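You operate a simulated robot arm through the tools that you are given. There is no shell and no other tool.

You run a simulated robot arm. Do the job below in one go: nothing can be reset, and whatever is moved stays where it is left.

JOB
Gauge the rim width on the chuck table and act on the bench card.
Fine: gauge arm aside after. Width as the card: clamp arm down, guard up. Else: small half rim in the middle of the mat, its ring in the middle of the strip.
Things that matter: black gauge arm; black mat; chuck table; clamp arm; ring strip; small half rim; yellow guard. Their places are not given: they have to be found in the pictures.

Only the result counts: the job must be done as asked and must still hold three seconds after the hand-in. Knocking over, shifting, dropping, spilling or breaking anything else fails it.

ROBOT AND FRAMES
A 6-joint arm with a two-finger gripper, fixed in place. Base frame: the origin is on the floor under the middle of its stand, x ahead of it, y to its left, z up. Units: m, degrees, N and s.
It reaches about 1.572 m from its shoulder. Its first joint turns from -166.0 to 166.0 degrees. Payload 2.45 kg.
Tool frame: the origin (TCP) lies between the finger pads and is the grasp point; the fingertips stand 0.02 m ahead of it; z points along the fingers, y is the line along which they close. The gripper opens to 0.14 m; its body begins 0.168 m behind the TCP.
Orientation is told as [roll, pitch, yaw] about the base's x, y, z axes, in that order, counted from this pose: with the fingers straight down and closing along the base's y, the tool's x points along the base's -x, its y along +y and its z along -z.

CONTROLS
- The arm moves only by the tool jog_arm. Its argument "increments" is a list of rows, each an object (a shift or turn left out is 0, a gripper value left out holds the last) with "travel": the shift along the tool's x, y, z in units of 300 mm (1.0 is 300 mm), a list of three; "turn": the turn, a rotation vector about the tool's x, y, z in units of 45 degrees (1.0 is 45 degrees), a list of three; "claw": the gripper command, from -1 (shut) to 1 (fully open), values between in proportion. In form: [{"travel": [dx, dy, dz], "turn": [wx, wy, wz], "claw": claw}, ...]. A call has 1 to 20 rows; each row is the pose to reach, as a shift and turn from the pose commanded when the call began, along the tool's axes at that moment. A call with a number of a shift or a turn outside -1 to 1 is refused whole. A row lasts 0.2 s, in which the tool goes at most 0.05 m and 8.6 degrees; a call with a longer step from one row to the next is refused whole, and so is a gripper value outside its range. Where a pose cannot be reached the arm comes as near as it can. A force on the tool above 40 N (or 10 N above the force at the start of the call, whichever is more), or a blocked arm, ends the call early, and 0.2 s more pass. The fingers move at their own pace (about 0.045 m/s each) and stop on an object; they squeeze with about 31 N. The grip force told is the motor's: it shows also when the fingers shut on nothing. Time passes only in rows, and 0.2 s behind the last, so rows that repeat a pose let the fingers close. The reply holds the time, the measured pose of the TCP, the force on the tool along the base axes, the opening and the grip force, in the units named above and with some noise, with the torque about the TCP (base axes, N m) and any sound that the robot's microphone picked up.
- Cameras (640 x 400 px; columns grow to the right, rows downward): "scene" is fixed at [0.221, 0.4999, 1.7449]; the picture's right is [-0.42, -0.91, 0.00], its down [-0.59, 0.28, -0.76] and it looks along [0.69, -0.32, -0.65] (base axes); focal length 313 px, centre (320, 200). "wrist" rides on the gripper at [0.078, 0.011, -0.209] in the tool frame; the picture's right is [-0.14, 0.99, 0.00], its down [-0.92, -0.13, -0.37] and it looks along [-0.37, -0.05, 0.93] (tool axes); focal length 280 px, centre (320, 200).
- snapshot(camera): a new picture of that camera. It takes no simulated time.
- point_at(camera, pixels): for up to 12 pixels [column, row] of the newest picture of that camera ("zoom" is the newest enlarged one), the place [x, y, z] in the base frame of the surface seen there, good to about 0.002 m. It takes no simulated time.
- enlarge(camera, box): a new picture of the part [left, top, right, bottom] of that camera's present view, enlarged. It takes no simulated time.
- finish_job(): hands the job in; it is judged then, once.

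Leave the gripper open and the arm clear of the work at the hand-in unless told otherwise.

The tools are called after ">>>" as name(argument=value, ...) on one line, values as JSON. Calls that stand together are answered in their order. jog_arm: Moves the arm, as the interface text tells. Its arguments: {"type":"object","properties":{"increments":{"type":"array"}},"required":["increments"]} The other tools are called the same way: snapshot (camera) takes a picture; point_at (camera, pixels) gives the place of the surface under pixels of a picture; enlarge (camera, box) takes an enlarged picture of a part of a camera's view; finish_job () hands the job in.

At the start:

```text
clock: 0.0
tool_pos: [0.5658, 0.0182, 1.5084]
tcp_rot: [0.0, 0.1, 0.0]
force: [0.0, -0.4, -0.5]
torque: [-0.02, 0.01, 0.02]
finger_gap: 0.1399
grasp_force: 0.1
```

scene: 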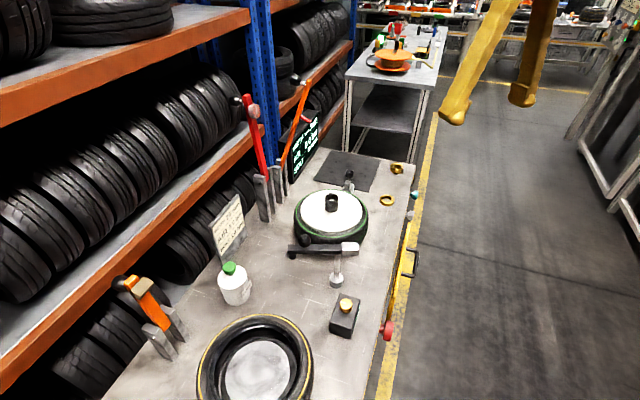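
wrist: 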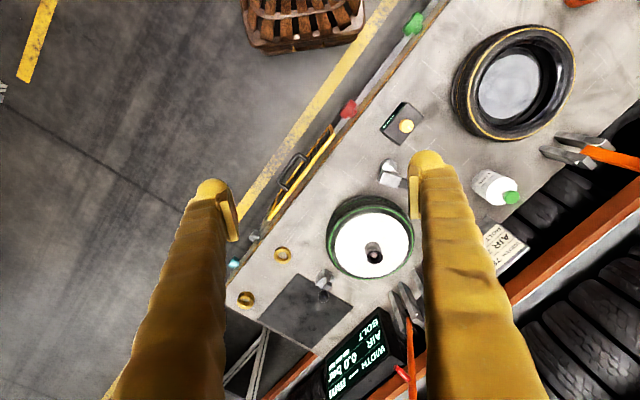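

I see a workbench with a chuck table (round, white top, green rim), a gauge-like arm, a card at about (228,228), a display at about (303,145) and a yellow strip on the front edge. I'll enlarge these areas to read them.

>>> enlarge(camera="scene", box=[190, 180, 270, 270])

>>> enlarge(camera="scene", box=[270, 100, 350, 190])

>>> enlarge(camera="scene", box=[270, 150, 430, 250])

>>> enlarge(camera="scene", box=[280, 220, 440, 350])

>>> enlarge(camera="wrist", box=[200, 150, 440, 400])

>>> enlarge(camera="wrist", box=[360, 80, 560, 280])

```text
4.44 times, centred on (230, 225) of scene
```

zoom: 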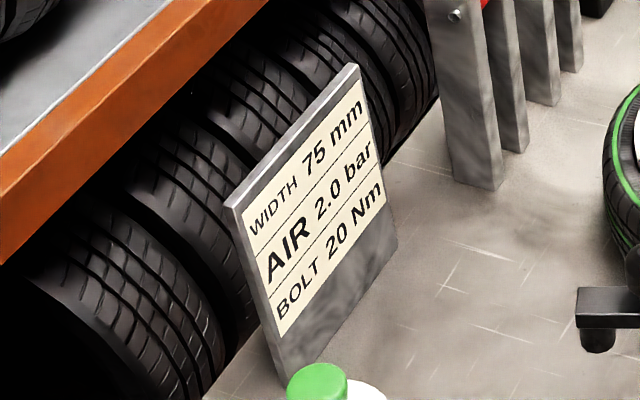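

```text
4.44 times, centred on (310, 145) of scene
```

zoom: 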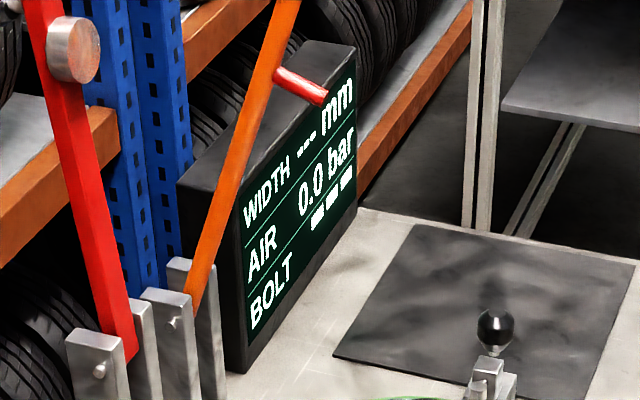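

```text
4.00 times, centred on (350, 200) of scene
```

zoom: 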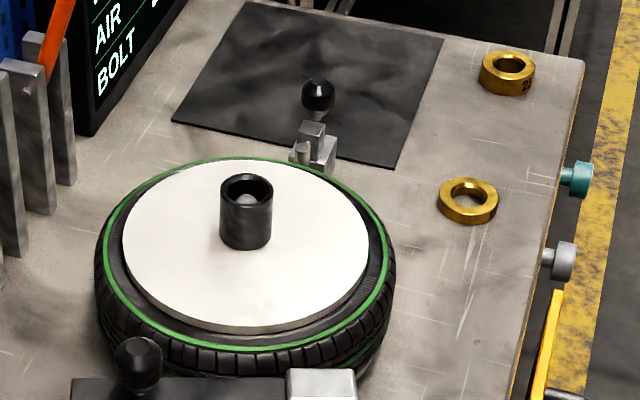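

```text
3.08 times, centred on (360, 285) of scene
```

zoom: 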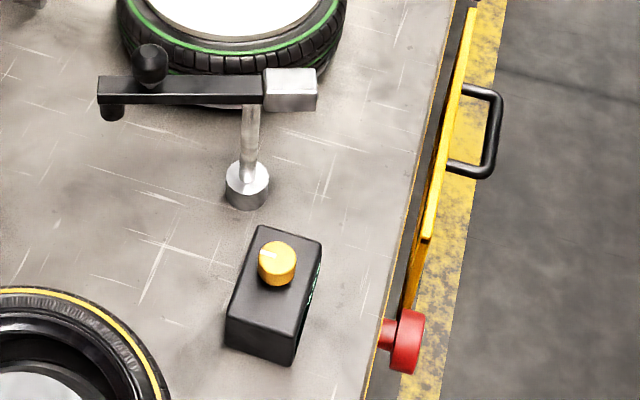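

```text
1.60 times, centred on (320, 275) of wrist
```

zoom: 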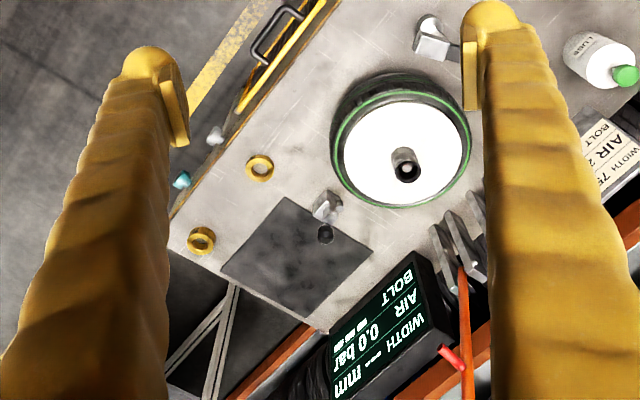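

```text
2.00 times, centred on (460, 180) of wrist
```

zoom: 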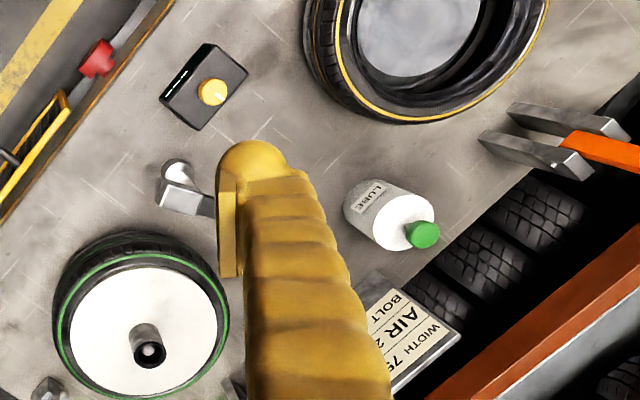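

The card reads WIDTH 75 mm, AIR 2.0 bar, BOLT 20 Nm, and the display shows WIDTH --- so far. Now I'll look more closely at the rings, the gauge arm, the guard and the part behind the wheel.

>>> enlarge(camera="scene", box=[370, 150, 430, 215])

>>> enlarge(camera="scene", box=[325, 160, 370, 195])

>>> enlarge(camera="scene", box=[280, 230, 370, 295])

>>> enlarge(camera="scene", box=[370, 180, 440, 350])

>>> enlarge(camera="scene", box=[225, 80, 320, 225])

>>> enlarge(camera="scene", box=[100, 260, 350, 400])

```text
6.15 times, centred on (400, 182) of scene
```

zoom: 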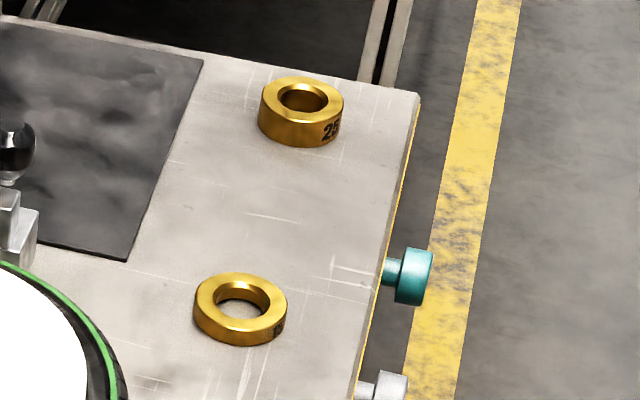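

```text
11.43 times, centred on (348, 178) of scene
```

zoom: 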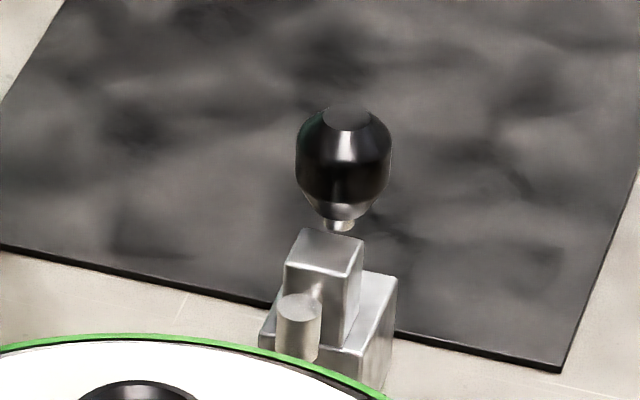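

```text
6.15 times, centred on (325, 262) of scene
```

zoom: 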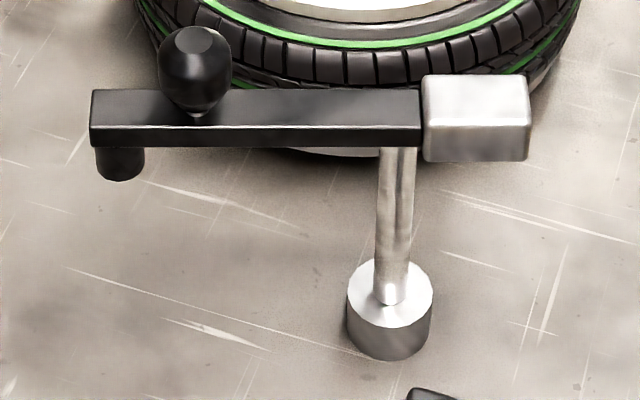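

```text
2.35 times, centred on (405, 265) of scene
```

zoom: 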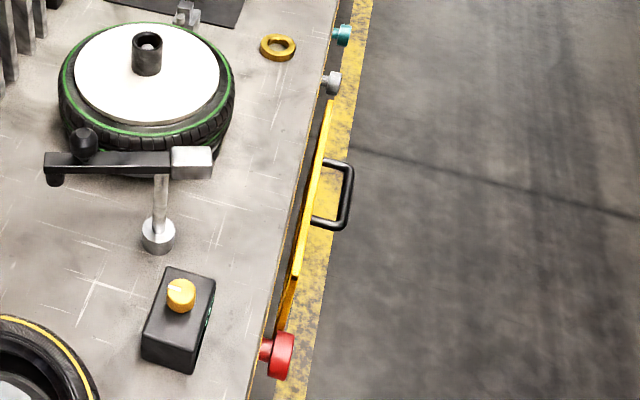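

```text
2.76 times, centred on (272, 152) of scene
```

zoom: 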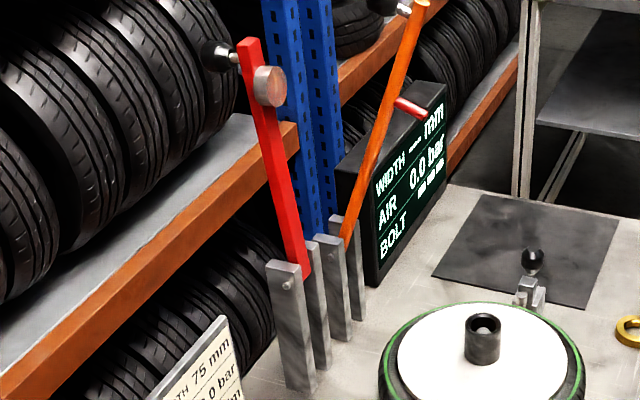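

```text
2.56 times, centred on (225, 330) of scene
```

zoom: 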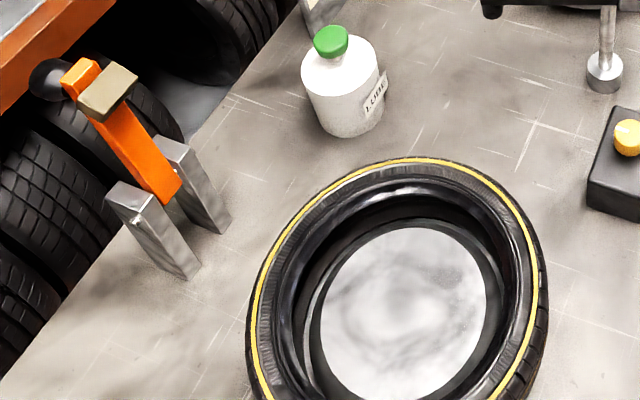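

Next I'll ask for positions of the main features in the scene picture: wheel hub, gauge arm, mat corners, rings, buttons, guard and levers.

>>> snapshot(camera="scene")

>>> point_at(camera="scene", pixels=[[331, 196], [310, 215], [350, 215], [331, 235], [296, 248], [351, 247], [304, 236], [336, 285], [298, 255], [331, 152], [378, 161], [366, 192]])

>>> point_at(camera="scene", pixels=[[314, 179], [387, 196], [397, 165], [414, 195], [410, 212], [386, 330], [412, 265], [400, 300], [250, 105], [262, 185], [285, 185], [300, 115]])

>>> point_at(camera="scene", pixels=[[410, 163], [370, 395], [110, 390], [230, 300], [260, 360], [346, 303], [347, 325], [230, 268], [236, 290], [140, 285], [155, 320], [160, 340]])

```text
taken
```

scene: 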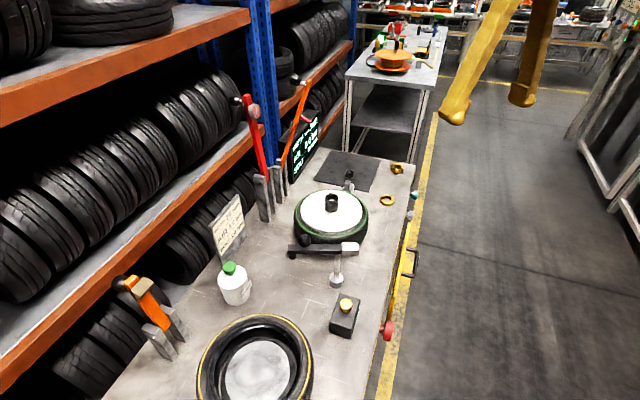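

```text
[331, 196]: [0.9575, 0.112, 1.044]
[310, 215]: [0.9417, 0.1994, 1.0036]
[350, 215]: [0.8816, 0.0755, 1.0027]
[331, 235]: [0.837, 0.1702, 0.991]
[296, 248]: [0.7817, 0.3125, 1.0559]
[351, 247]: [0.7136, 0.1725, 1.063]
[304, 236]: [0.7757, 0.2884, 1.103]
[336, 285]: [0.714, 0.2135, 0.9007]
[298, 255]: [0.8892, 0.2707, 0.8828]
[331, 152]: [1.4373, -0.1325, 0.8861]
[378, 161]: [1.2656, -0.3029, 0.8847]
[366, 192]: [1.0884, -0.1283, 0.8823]
```

```text
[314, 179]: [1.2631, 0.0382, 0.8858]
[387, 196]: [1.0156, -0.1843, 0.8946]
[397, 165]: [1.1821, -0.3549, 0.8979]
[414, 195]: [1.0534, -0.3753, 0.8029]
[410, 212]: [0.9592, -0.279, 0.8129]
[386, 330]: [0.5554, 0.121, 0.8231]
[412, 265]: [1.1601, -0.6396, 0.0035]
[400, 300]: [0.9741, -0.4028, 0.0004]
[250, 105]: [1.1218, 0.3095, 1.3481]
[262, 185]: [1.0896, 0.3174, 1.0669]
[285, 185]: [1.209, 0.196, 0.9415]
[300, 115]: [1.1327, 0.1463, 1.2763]
```

```text
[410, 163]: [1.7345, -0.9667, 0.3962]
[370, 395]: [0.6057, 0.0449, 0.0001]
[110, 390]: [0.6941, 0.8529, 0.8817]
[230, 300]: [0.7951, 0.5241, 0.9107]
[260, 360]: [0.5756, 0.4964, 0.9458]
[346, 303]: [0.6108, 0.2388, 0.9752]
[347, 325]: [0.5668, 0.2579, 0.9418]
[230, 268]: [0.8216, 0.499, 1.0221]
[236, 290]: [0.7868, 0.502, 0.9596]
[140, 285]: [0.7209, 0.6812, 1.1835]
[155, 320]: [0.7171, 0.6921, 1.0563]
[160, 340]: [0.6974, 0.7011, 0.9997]
```

Bench top is at z≈0.8825 and its long side runs at 45°. I'll move the hand to about (0.80,-0.20,1.35), still high and clear, to see the mat, rings and buttons from the wrist camera.

>>> jog_arm(increments=[{"travel": [-0.0975, -0.09, 0.066]}, {"travel": [-0.195, -0.18, 0.132]}, {"travel": [-0.2925, -0.27, 0.198]}, {"travel": [-0.39, -0.36, 0.264]}, {"travel": [-0.4875, -0.45, 0.33]}, {"travel": [-0.585, -0.54, 0.396]}, {"travel": [-0.6825, -0.63, 0.462]}, {"travel": [-0.78, -0.72, 0.528]}, {"travel": [-0.78, -0.72, 0.528]}])

>>> snapshot(camera="wrist")

>>> snapshot(camera="scene")

```text
clock: 2.0
tool_pos: [0.7988, -0.1998, 1.3506]
tcp_rot: [-0.1, 0.0, 0.0]
force: [-0.1, 0.6, -0.6]
torque: [-0.01, 0.03, -0.01]
finger_gap: 0.1399
grasp_force: 0.1
```

```text
taken
```

wrist: 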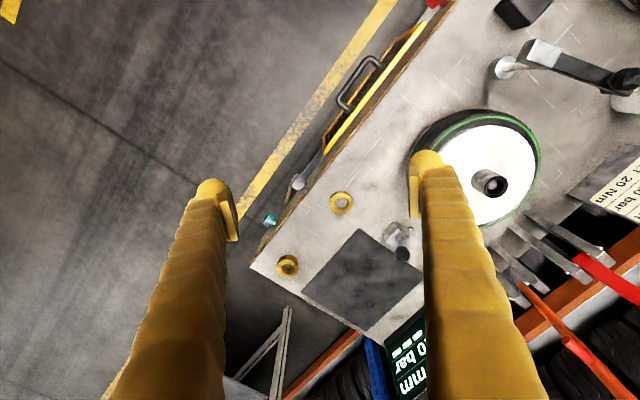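

```text
taken
```

scene: 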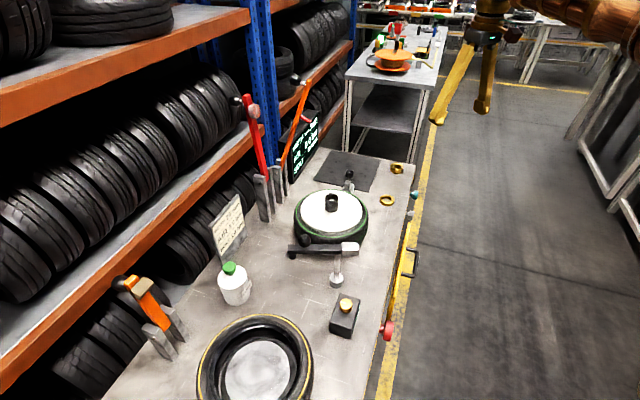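

I'll enlarge the wrist picture around the mat and rings, the guard and the gauge arm.

>>> enlarge(camera="wrist", box=[240, 150, 440, 350])

>>> enlarge(camera="wrist", box=[260, 0, 460, 200])

>>> enlarge(camera="wrist", box=[440, 0, 640, 200])

>>> enlarge(camera="wrist", box=[440, 180, 640, 400])

```text
2.00 times, centred on (340, 250) of wrist
```

zoom: 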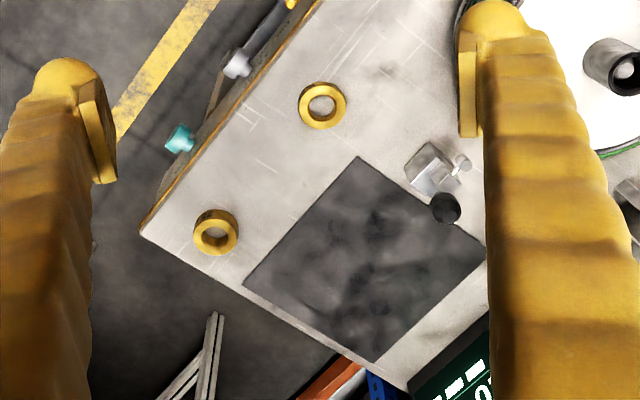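

```text
2.00 times, centred on (360, 100) of wrist
```

zoom: 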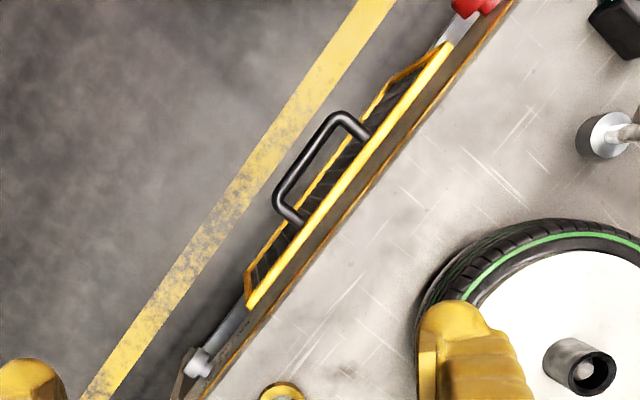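

```text
2.00 times, centred on (540, 100) of wrist
```

zoom: 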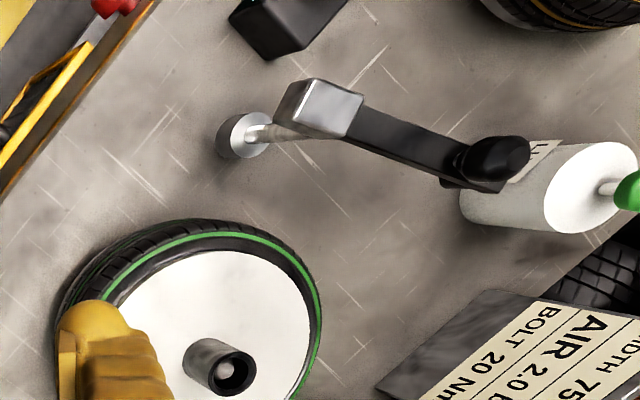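

```text
1.82 times, centred on (540, 290) of wrist
```

zoom: 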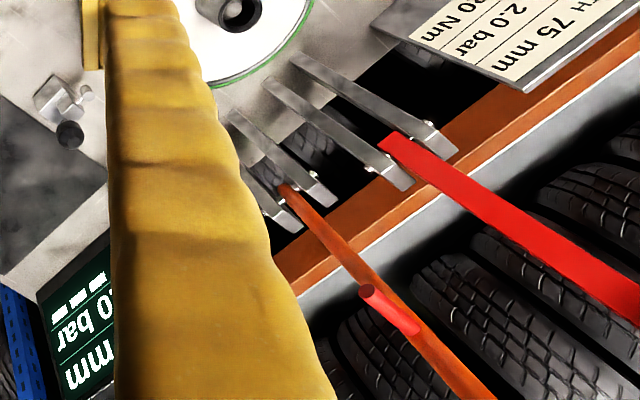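

I want exact places of the levers (for clearance) and of the block with the ball knob at (348,178) in the scene picture.

>>> point_at(camera="scene", pixels=[[247, 99], [256, 130], [264, 165], [236, 101], [308, 75], [300, 100], [293, 130], [284, 165], [306, 119], [349, 174], [348, 181], [344, 188]])

>>> enlarge(camera="wrist", box=[280, 160, 340, 220])

>>> enlarge(camera="scene", box=[280, 60, 330, 110])

>>> enlarge(camera="wrist", box=[320, 160, 400, 240])

>>> enlarge(camera="wrist", box=[250, 200, 340, 290])

```text
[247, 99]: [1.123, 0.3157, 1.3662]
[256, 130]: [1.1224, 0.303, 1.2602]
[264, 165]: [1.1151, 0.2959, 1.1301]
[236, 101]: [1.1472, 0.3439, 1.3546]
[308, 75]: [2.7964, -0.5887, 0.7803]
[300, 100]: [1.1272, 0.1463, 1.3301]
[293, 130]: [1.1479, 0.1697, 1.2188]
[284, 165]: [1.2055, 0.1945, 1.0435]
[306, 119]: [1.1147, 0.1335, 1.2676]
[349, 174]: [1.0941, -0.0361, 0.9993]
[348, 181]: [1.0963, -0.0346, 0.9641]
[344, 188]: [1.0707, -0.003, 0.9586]
```

```text
6.67 times, centred on (310, 190) of wrist
```

zoom: 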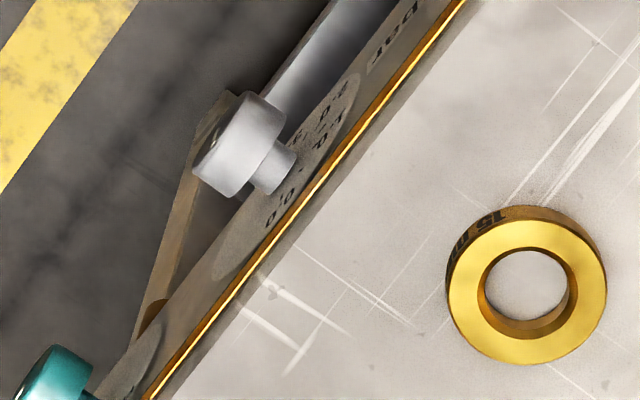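

```text
8.00 times, centred on (305, 85) of scene
```

zoom: 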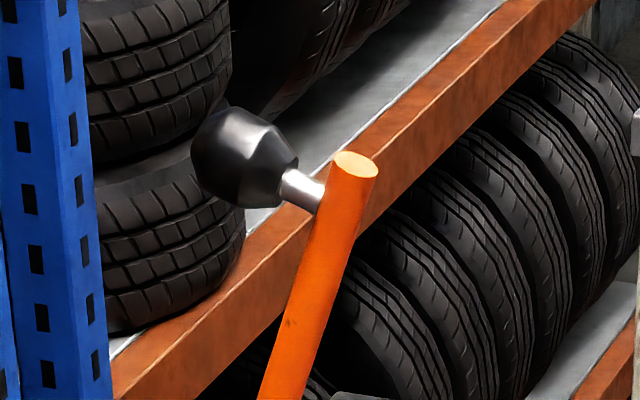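

```text
5.00 times, centred on (360, 200) of wrist
```

zoom: 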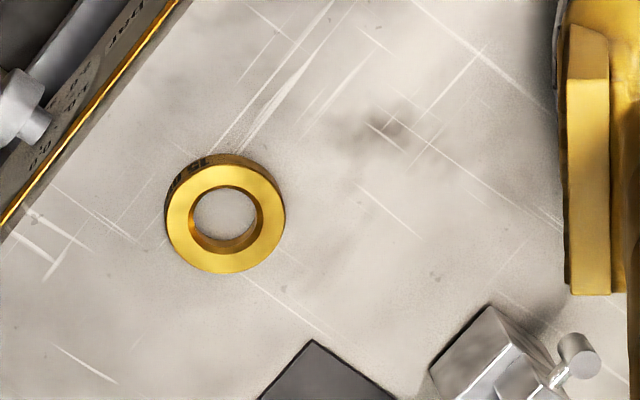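

```text
4.44 times, centred on (295, 245) of wrist
```

zoom: 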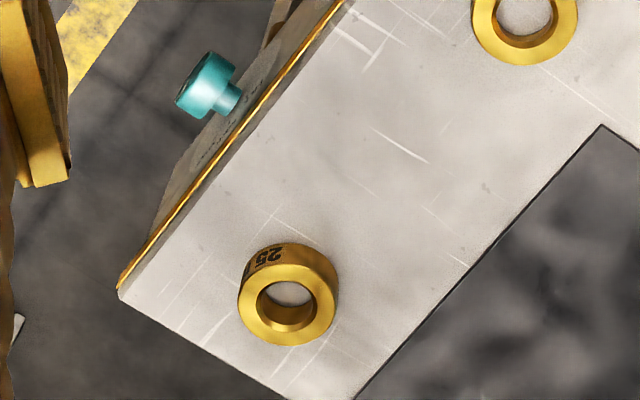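

Rings are marked "15 mm" and "25 mm". I'll move the hand above the gauge arm/wheel (about (0.72,0.10,1.35)) for a closer look.

>>> jog_arm(increments=[{"travel": [0.038, 0.143, 0]}, {"travel": [0.076, 0.286, 0]}, {"travel": [0.114, 0.429, 0]}, {"travel": [0.152, 0.572, 0]}, {"travel": [0.19, 0.715, 0]}, {"travel": [0.228, 0.858, 0]}, {"travel": [0.267, 1.0, 0]}, {"travel": [0.267, 1.0, 0]}])

>>> snapshot(camera="wrist")

```text
clock: 3.8
tool_pos: [0.717, 0.104, 1.3509]
tcp_rot: [-0.1, 0.1, 0.0]
force: [-0.4, 0.5, 0.1]
torque: [-0.03, -0.02, 0.02]
finger_gap: 0.1402
grasp_force: 0.0
```

```text
taken
```

wrist: 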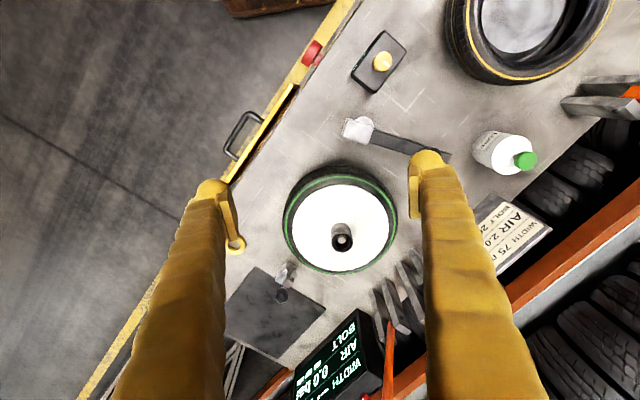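

I'll enlarge the wheel and the gauge arm, and measure the disc edge and hub in this picture.

>>> enlarge(camera="wrist", box=[270, 160, 420, 310])

>>> enlarge(camera="wrist", box=[330, 90, 470, 190])

>>> point_at(camera="wrist", pixels=[[296, 227], [386, 227], [341, 188], [341, 268], [335, 236], [348, 241], [341, 242], [358, 129], [385, 140], [440, 155], [352, 136], [365, 122]])

```text
2.67 times, centred on (345, 235) of wrist
```

zoom: 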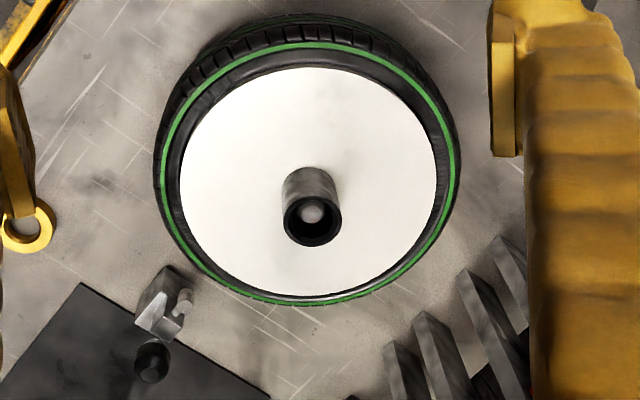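

```text
4.00 times, centred on (400, 140) of wrist
```

zoom: 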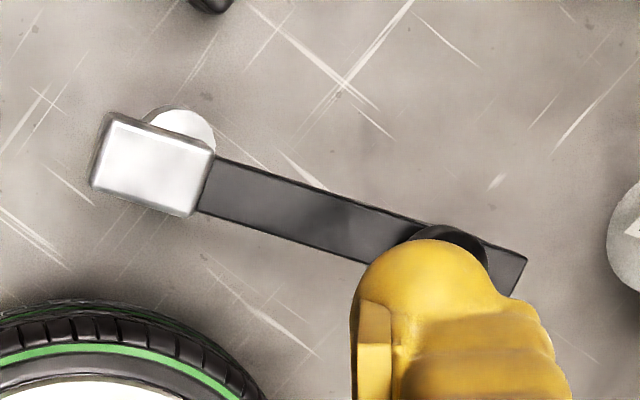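

```text
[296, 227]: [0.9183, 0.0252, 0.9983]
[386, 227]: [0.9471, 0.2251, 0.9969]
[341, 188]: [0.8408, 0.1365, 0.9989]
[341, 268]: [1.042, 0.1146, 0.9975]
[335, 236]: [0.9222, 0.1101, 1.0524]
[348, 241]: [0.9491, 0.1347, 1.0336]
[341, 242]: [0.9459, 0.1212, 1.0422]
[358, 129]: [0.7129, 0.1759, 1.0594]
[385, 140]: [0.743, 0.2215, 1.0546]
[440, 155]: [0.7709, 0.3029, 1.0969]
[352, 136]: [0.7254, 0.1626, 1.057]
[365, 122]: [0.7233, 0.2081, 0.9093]
```

The white disc is at z≈0.998, centre about (0.941,0.125), and the hub top is at z≈1.05. Next I'll measure the gauge arm accurately in a scene enlargement.

>>> enlarge(camera="scene", box=[280, 230, 370, 295])

>>> point_at(camera="zoom", pixels=[[96, 95], [93, 140], [120, 170], [120, 155], [200, 40], [200, 100], [425, 85], [525, 85], [525, 150], [430, 155], [400, 200], [395, 270]])

>>> point_at(camera="zoom", pixels=[[360, 300], [430, 300], [390, 340], [300, 95], [300, 140], [165, 60], [230, 60], [198, 30], [398, 160], [390, 240], [105, 170], [140, 165]])

```text
6.15 times, centred on (325, 262) of scene
```

zoom: 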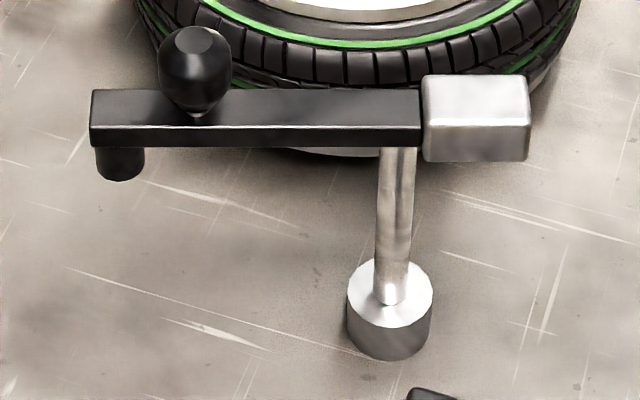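

```text
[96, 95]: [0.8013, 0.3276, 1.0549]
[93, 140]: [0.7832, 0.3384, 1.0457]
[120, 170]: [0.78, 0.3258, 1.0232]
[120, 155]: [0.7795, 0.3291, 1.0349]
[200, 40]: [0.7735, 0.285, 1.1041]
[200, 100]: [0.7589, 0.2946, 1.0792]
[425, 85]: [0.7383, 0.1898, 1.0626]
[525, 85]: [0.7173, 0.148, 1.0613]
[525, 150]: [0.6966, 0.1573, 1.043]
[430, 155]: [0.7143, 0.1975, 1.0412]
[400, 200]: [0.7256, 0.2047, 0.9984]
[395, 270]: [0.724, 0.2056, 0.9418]
```

```text
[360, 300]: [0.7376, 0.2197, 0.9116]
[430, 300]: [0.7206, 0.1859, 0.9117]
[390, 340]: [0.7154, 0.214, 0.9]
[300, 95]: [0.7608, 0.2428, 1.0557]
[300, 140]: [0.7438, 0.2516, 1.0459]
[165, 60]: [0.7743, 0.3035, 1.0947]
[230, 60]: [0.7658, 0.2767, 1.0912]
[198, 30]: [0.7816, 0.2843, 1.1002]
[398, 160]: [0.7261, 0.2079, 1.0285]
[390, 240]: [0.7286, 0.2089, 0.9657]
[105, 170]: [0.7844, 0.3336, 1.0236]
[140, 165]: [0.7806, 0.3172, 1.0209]
```

Post axis ≈(0.735,0.199), foot ≈(0.792,0.320), radius ≈0.134, and the knob is at ≈(0.776,0.287, z 1.07–1.105), 0.097 from the post. Swung towards the wheel, the foot would land about 0.085 from the wheel centre, on the white disc. I'll go above the knob and turn the hand so that the fingers straddle it sideways (yaw ≈65°), gripper half open.

>>> jog_arm(increments=[{"travel": [-0.033, 0.102, 0.033], "turn": [0, 0, -0.167], "claw": 0.2}, {"travel": [-0.066, 0.203, 0.066], "turn": [0, 0, -0.333], "claw": 0.2}, {"travel": [-0.099, 0.305, 0.099], "turn": [0, 0, -0.5], "claw": 0.2}, {"travel": [-0.131, 0.407, 0.132], "turn": [0, 0, -0.667], "claw": 0.2}, {"travel": [-0.164, 0.508, 0.165], "turn": [0, 0, -0.833], "claw": 0.2}, {"travel": [-0.197, 0.61, 0.2], "turn": [0, 0, -1.0], "claw": 0.2}])

>>> jog_arm(increments=[{"turn": [0, 0, -0.15], "claw": 0.2}, {"turn": [0, 0, -0.3], "claw": 0.2}, {"turn": [0, 0, -0.44], "claw": 0.2}, {"turn": [0, 0, -0.44], "claw": 0.2}])

>>> snapshot(camera="wrist")

>>> snapshot(camera="scene")

```text
clock: 5.2
tool_pos: [0.7803, 0.2854, 1.2921]
tcp_rot: [0.0, 0.0, 45.1]
force: [0.6, 0.5, 0.0]
torque: [-0.03, -0.06, -0.02]
finger_gap: 0.0839
grasp_force: 0.1
```

```text
clock: 6.2
tool_pos: [0.7789, 0.2843, 1.2901]
tcp_rot: [0.0, 0.0, 64.9]
force: [-1.0, -0.4, 1.1]
torque: [0.02, -0.01, 0.0]
finger_gap: 0.084
grasp_force: 0.1
```

```text
taken
```

wrist: 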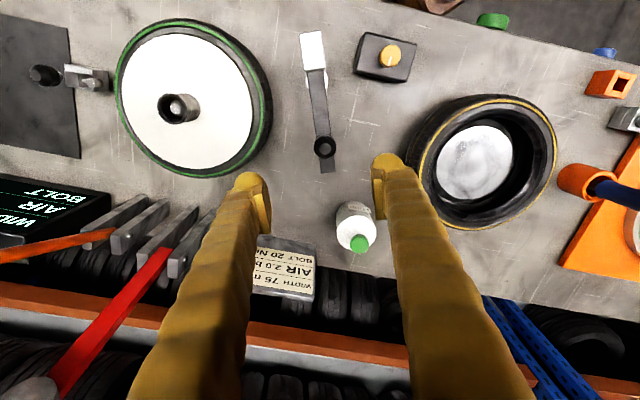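

```text
taken
```

scene: 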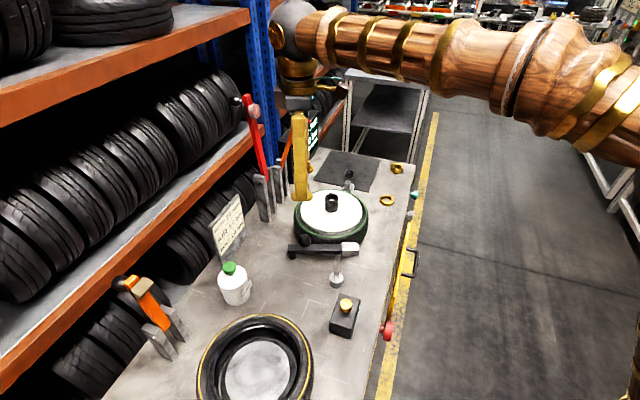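

The knob is visible at (324,147) in the wrist picture. I'll measure it, and look at the far-left bench end too.

>>> enlarge(camera="wrist", box=[280, 20, 380, 190])

>>> point_at(camera="wrist", pixels=[[313, 147], [335, 147], [324, 138], [324, 156], [324, 147], [319, 172], [334, 170], [315, 80], [326, 80], [302, 35], [322, 32], [327, 72]])

>>> enlarge(camera="wrist", box=[400, 0, 640, 280])

>>> enlarge(camera="wrist", box=[0, 0, 290, 200])

```text
2.35 times, centred on (330, 105) of wrist
```

zoom: 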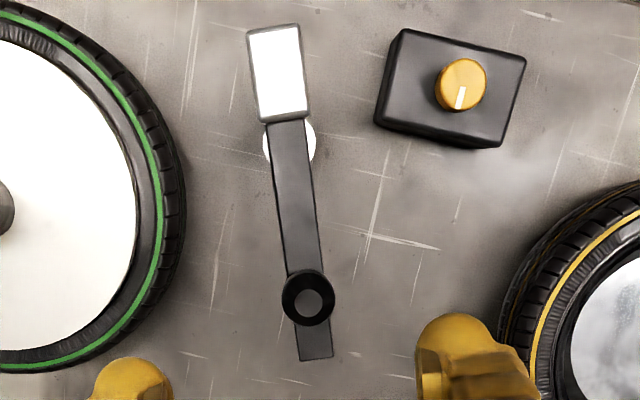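

```text
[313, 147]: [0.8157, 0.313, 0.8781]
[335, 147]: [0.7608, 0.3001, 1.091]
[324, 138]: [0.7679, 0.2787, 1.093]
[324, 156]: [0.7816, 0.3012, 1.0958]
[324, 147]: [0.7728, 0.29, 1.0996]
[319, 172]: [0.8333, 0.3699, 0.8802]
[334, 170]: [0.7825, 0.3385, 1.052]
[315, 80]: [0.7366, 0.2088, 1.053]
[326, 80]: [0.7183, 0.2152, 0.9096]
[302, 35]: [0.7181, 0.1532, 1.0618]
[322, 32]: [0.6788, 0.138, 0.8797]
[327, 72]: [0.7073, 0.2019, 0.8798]
```

```text
1.43 times, centred on (520, 140) of wrist
```

zoom: 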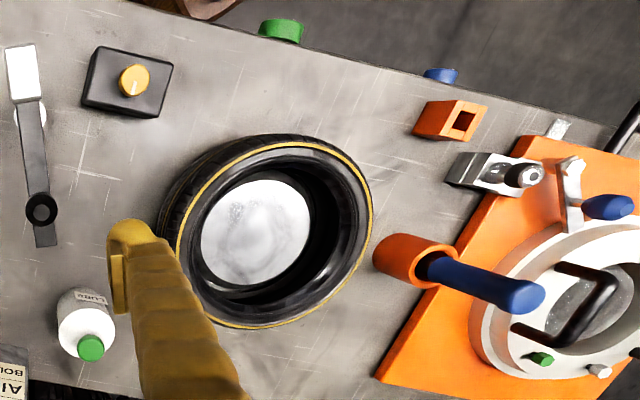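

```text
2.00 times, centred on (145, 100) of wrist
```

zoom: 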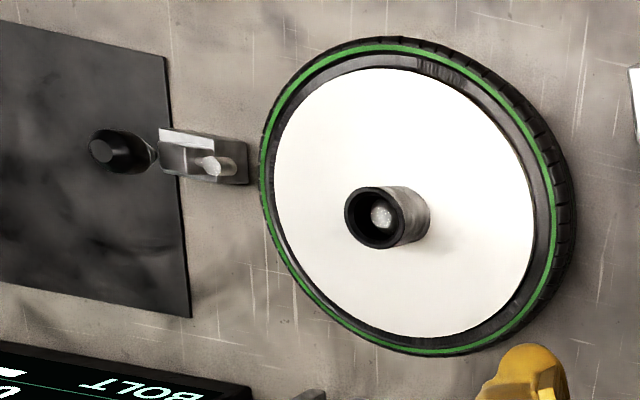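

The knob centre is at ≈(0.774,0.290) and the bar points at ≈66.7°. I'll centre over the knob, go down to TCP z≈1.088 (fingertips 12 mm above the bar), and close loosely around the knob.

>>> jog_arm(increments=[{"travel": [-0.011, 0.0235, 0.13], "turn": [0, 0, -0.04], "claw": 0.2}, {"travel": [-0.011, 0.0235, 0.26], "turn": [0, 0, -0.04], "claw": 0.2}, {"travel": [-0.011, 0.0235, 0.39], "turn": [0, 0, -0.04], "claw": 0.2}, {"travel": [-0.011, 0.0235, 0.53], "turn": [0, 0, -0.04], "claw": 0.2}, {"travel": [-0.011, 0.0235, 0.673], "turn": [0, 0, -0.04], "claw": 0.2}, {"travel": [-0.011, 0.0235, 0.673], "turn": [0, 0, -0.04], "claw": -0.4}, {"travel": [-0.011, 0.0235, 0.673], "turn": [0, 0, -0.04], "claw": -0.4}, {"travel": [-0.011, 0.0235, 0.673], "turn": [0, 0, -0.04], "claw": -0.4}])

>>> snapshot(camera="wrist")

>>> snapshot(camera="scene")

```text
clock: 8.0
tool_pos: [0.7754, 0.2917, 1.0902]
tcp_rot: [0.0, 0.0, 66.5]
force: [0.5, -0.1, 0.6]
torque: [-0.02, 0.02, -0.01]
finger_gap: 0.0419
grasp_force: 0.1
```

```text
taken
```

wrist: 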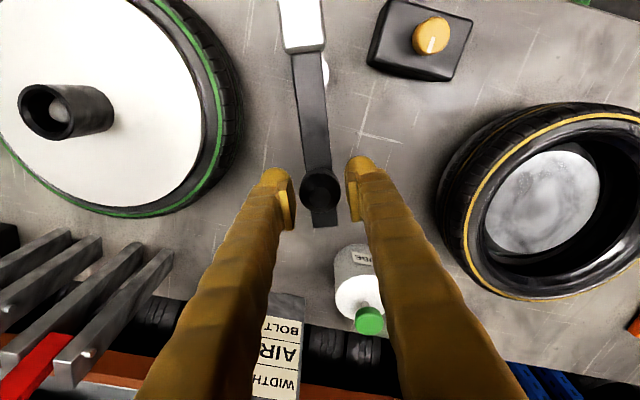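

```text
taken
```

scene: 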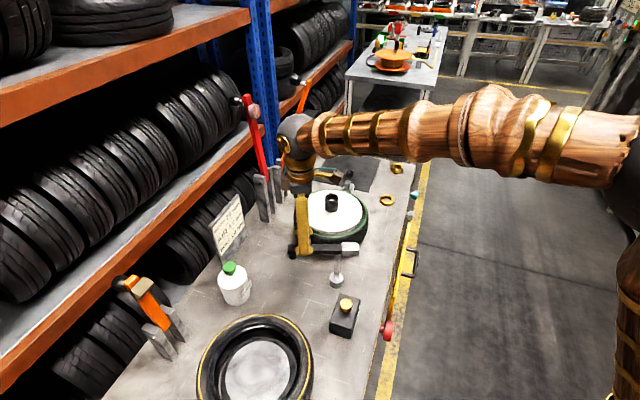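

The fingers straddle the knob. I'll swing the gauge arm along its arc (radius 0.10) by 42° towards the wheel.

>>> jog_arm(increments=[{"travel": [0.0025, -0.0406, 0], "turn": [0, 0, 0.1556]}, {"travel": [0.0099, -0.0806, 0], "turn": [0, 0, 0.3111]}, {"travel": [0.0221, -0.1195, 0], "turn": [0, 0, 0.4667]}, {"travel": [0.039, -0.1565, 0], "turn": [0, 0, 0.6222]}, {"travel": [0.0603, -0.1912, 0], "turn": [0, 0, 0.7778]}, {"travel": [0.0856, -0.223, 0], "turn": [0, 0, 0.9333]}])

>>> snapshot(camera="wrist")

>>> snapshot(camera="scene")

```text
clock: 9.4
tool_pos: [0.8229, 0.2406, 1.0886]
tcp_rot: [0.0, 0.0, 24.5]
force: [-0.5, 0.4, 1.0]
torque: [-0.02, -0.03, -0.04]
finger_gap: 0.0422
grasp_force: 0.0
```

```text
taken
```

wrist: 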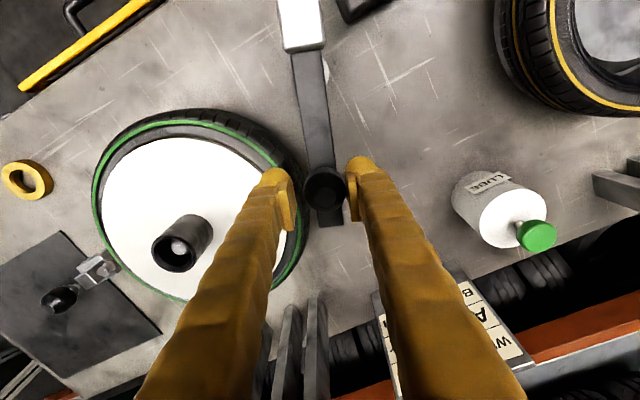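

```text
taken
```

scene: 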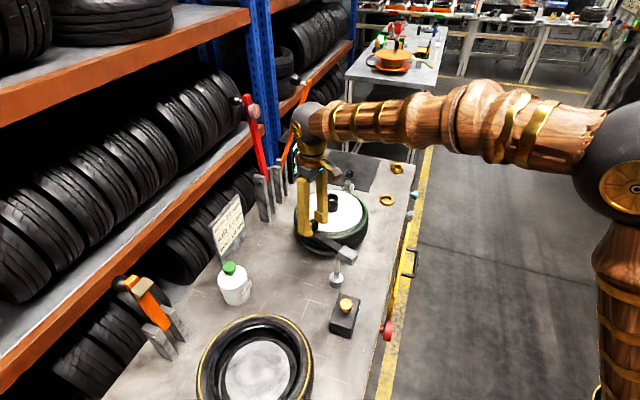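

The gauge arm follows. I'll swing it another 45°, so that its foot points at the wheel hub.

>>> jog_arm(increments=[{"travel": [0.0029, -0.0435, 0], "turn": [0, 0, 0.1667]}, {"travel": [0.0114, -0.0863, 0], "turn": [0, 0, 0.3333]}, {"travel": [0.0254, -0.1276, 0], "turn": [0, 0, 0.5]}, {"travel": [0.0447, -0.1667, 0], "turn": [0, 0, 0.6667]}, {"travel": [0.0689, -0.2029, 0], "turn": [0, 0, 0.8333]}, {"travel": [0.0976, -0.2357, 0], "turn": [0, 0, 1.0]}, {"travel": [0.0976, -0.2357, 0], "turn": [0, 0, 1.0]}])

>>> snapshot(camera="wrist")

>>> snapshot(camera="scene")

>>> enlarge(camera="scene", box=[260, 80, 360, 180])

```text
clock: 11.0
tool_pos: [0.8287, 0.1658, 1.0884]
tcp_rot: [0.0, 0.0, -20.4]
force: [0.0, -0.2, -0.3]
torque: [-0.03, 0.03, -0.01]
finger_gap: 0.0421
grasp_force: 0.0
```

```text
taken
```

wrist: 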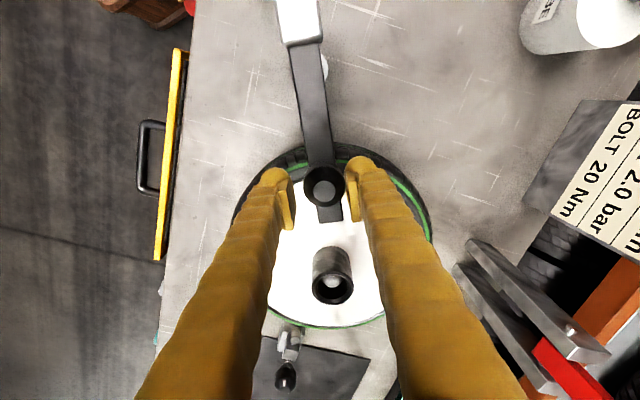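

```text
taken
```

scene: 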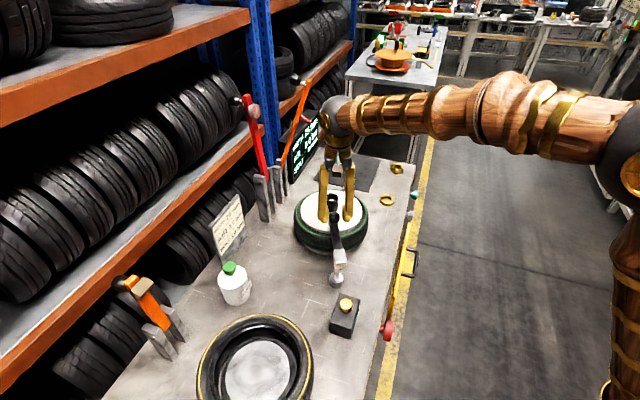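

```text
4.00 times, centred on (310, 130) of scene
```

zoom: 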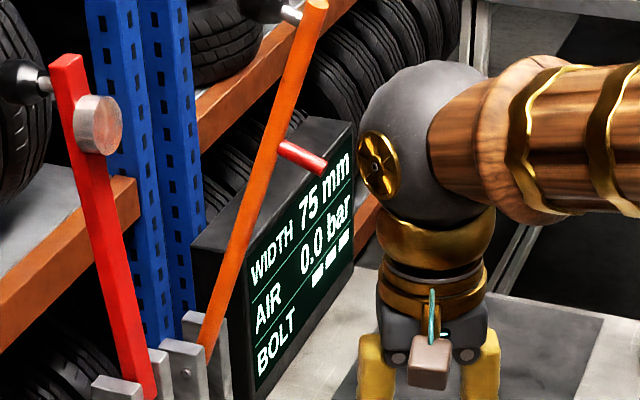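

The display now reads WIDTH 75 mm. I'll wait a little and re-read to make sure the value is settled.

>>> jog_arm(increments=[{"travel": [0, 0, 0]}, {"travel": [0, 0, 0]}, {"travel": [0, 0, 0]}, {"travel": [0, 0, 0]}, {"travel": [0, 0, 0]}])

>>> enlarge(camera="scene", box=[285, 105, 335, 180])

>>> enlarge(camera="scene", box=[280, 150, 380, 300])

>>> enlarge(camera="scene", box=[205, 190, 255, 260])

>>> enlarge(camera="wrist", box=[220, 100, 420, 340])

```text
clock: 12.2
tool_pos: [0.8287, 0.1655, 1.089]
tcp_rot: [0.0, 0.0, -20.5]
force: [0.5, -0.4, 0.4]
torque: [0.02, 0.01, 0.01]
finger_gap: 0.0419
grasp_force: 0.0
```

```text
5.33 times, centred on (310, 142) of scene
```

zoom: 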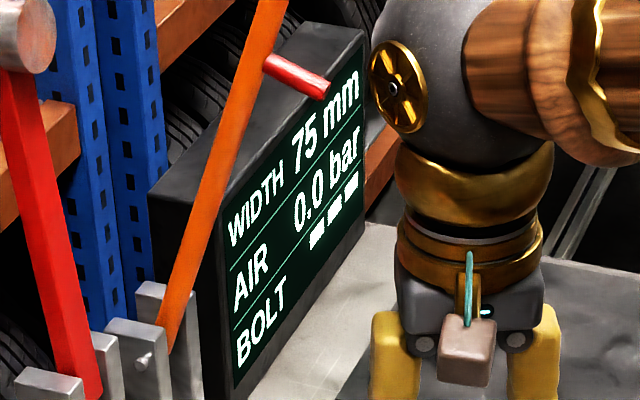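

```text
2.67 times, centred on (330, 225) of scene
```

zoom: 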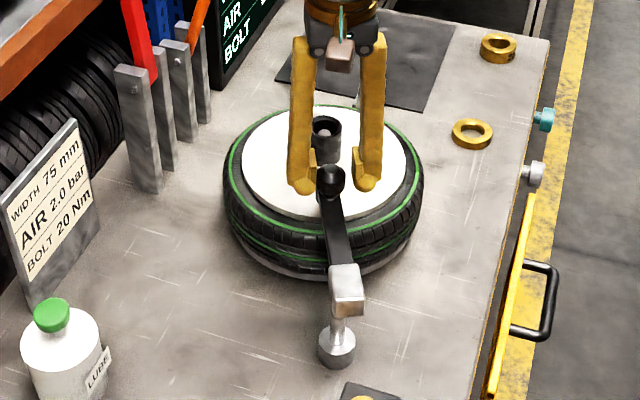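

```text
5.71 times, centred on (230, 225) of scene
```

zoom: 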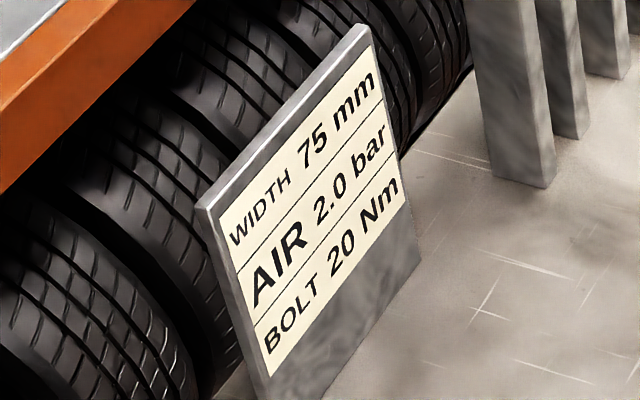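

```text
1.67 times, centred on (320, 220) of wrist
```

zoom: 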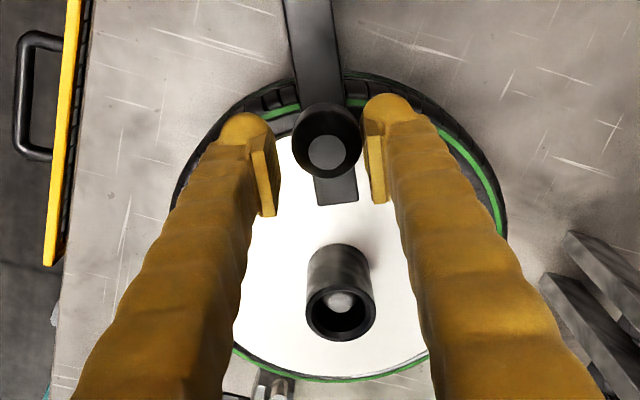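

The display holds 75 mm, the same as the card. I'll check the arm's present height over the disc to be sure that the gauge really reads the rim.

>>> point_at(camera="zoom", pixels=[[335, 190], [310, 60], [326, 150], [290, 180], [340, 230]])

>>> enlarge(camera="scene", box=[290, 180, 370, 270])

```text
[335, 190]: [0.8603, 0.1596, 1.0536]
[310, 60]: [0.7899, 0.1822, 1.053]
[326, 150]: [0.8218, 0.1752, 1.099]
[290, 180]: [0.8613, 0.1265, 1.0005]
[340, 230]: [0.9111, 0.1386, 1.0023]
```

```text
4.44 times, centred on (330, 225) of scene
```

zoom: 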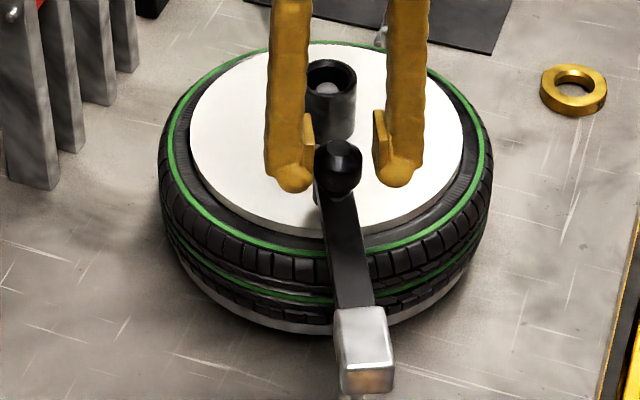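

The foot is over the white rim face and the reading is valid: 75 mm = card. So the branch is: gauge arm aside, clamp arm down, guard up. First I'll swing the gauge arm back along the same arc.

>>> jog_arm(increments=[{"travel": [0.0029, 0.0435, 0], "turn": [0, 0, -0.1667]}, {"travel": [0.0114, 0.0863, 0], "turn": [0, 0, -0.3333]}, {"travel": [0.0254, 0.1276, 0], "turn": [0, 0, -0.5]}, {"travel": [0.0447, 0.1667, 0], "turn": [0, 0, -0.6667]}, {"travel": [0.0689, 0.2029, 0], "turn": [0, 0, -0.8333]}, {"travel": [0.0976, 0.2357, 0], "turn": [0, 0, -1.0]}])

>>> jog_arm(increments=[{"travel": [0.0029, 0.0435, 0], "turn": [0, 0, -0.1667]}, {"travel": [0.0114, 0.0863, 0], "turn": [0, 0, -0.3333]}, {"travel": [0.0254, 0.1276, 0], "turn": [0, 0, -0.5]}, {"travel": [0.0447, 0.1667, 0], "turn": [0, 0, -0.6667]}, {"travel": [0.0689, 0.2029, 0], "turn": [0, 0, -0.8333]}, {"travel": [0.0976, 0.2357, 0], "turn": [0, 0, -1.0]}, {"travel": [0.0976, 0.2357, 0], "turn": [0, 0, -1.0]}])

>>> snapshot(camera="wrist")

>>> snapshot(camera="scene")

```text
clock: 13.6
tool_pos: [0.824, 0.2431, 1.0901]
tcp_rot: [0.0, 0.0, 24.8]
force: [0.3, -0.2, -0.7]
torque: [0.04, -0.01, -0.01]
finger_gap: 0.0422
grasp_force: 0.1
```

```text
clock: 15.2
tool_pos: [0.77, 0.2937, 1.0903]
tcp_rot: [0.0, 0.0, 69.7]
force: [1.8, -0.6, -0.7]
torque: [0.02, 0.01, 0.01]
finger_gap: 0.0429
grasp_force: 0.9
```

```text
taken
```

wrist: 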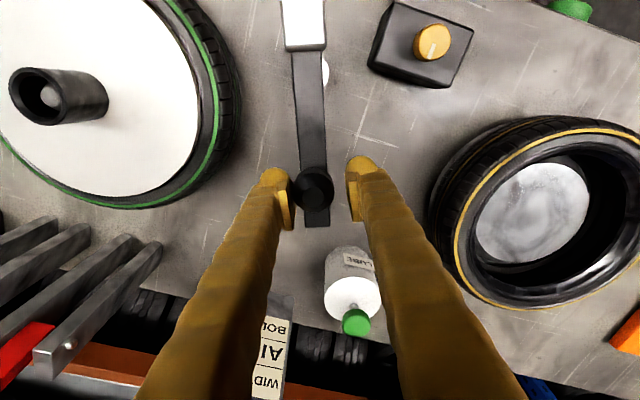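

```text
taken
```

scene: 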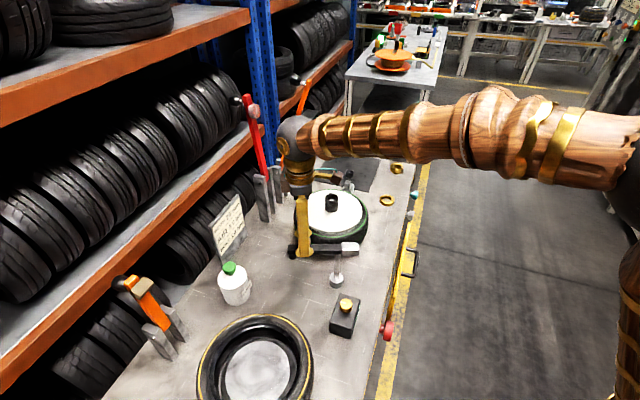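

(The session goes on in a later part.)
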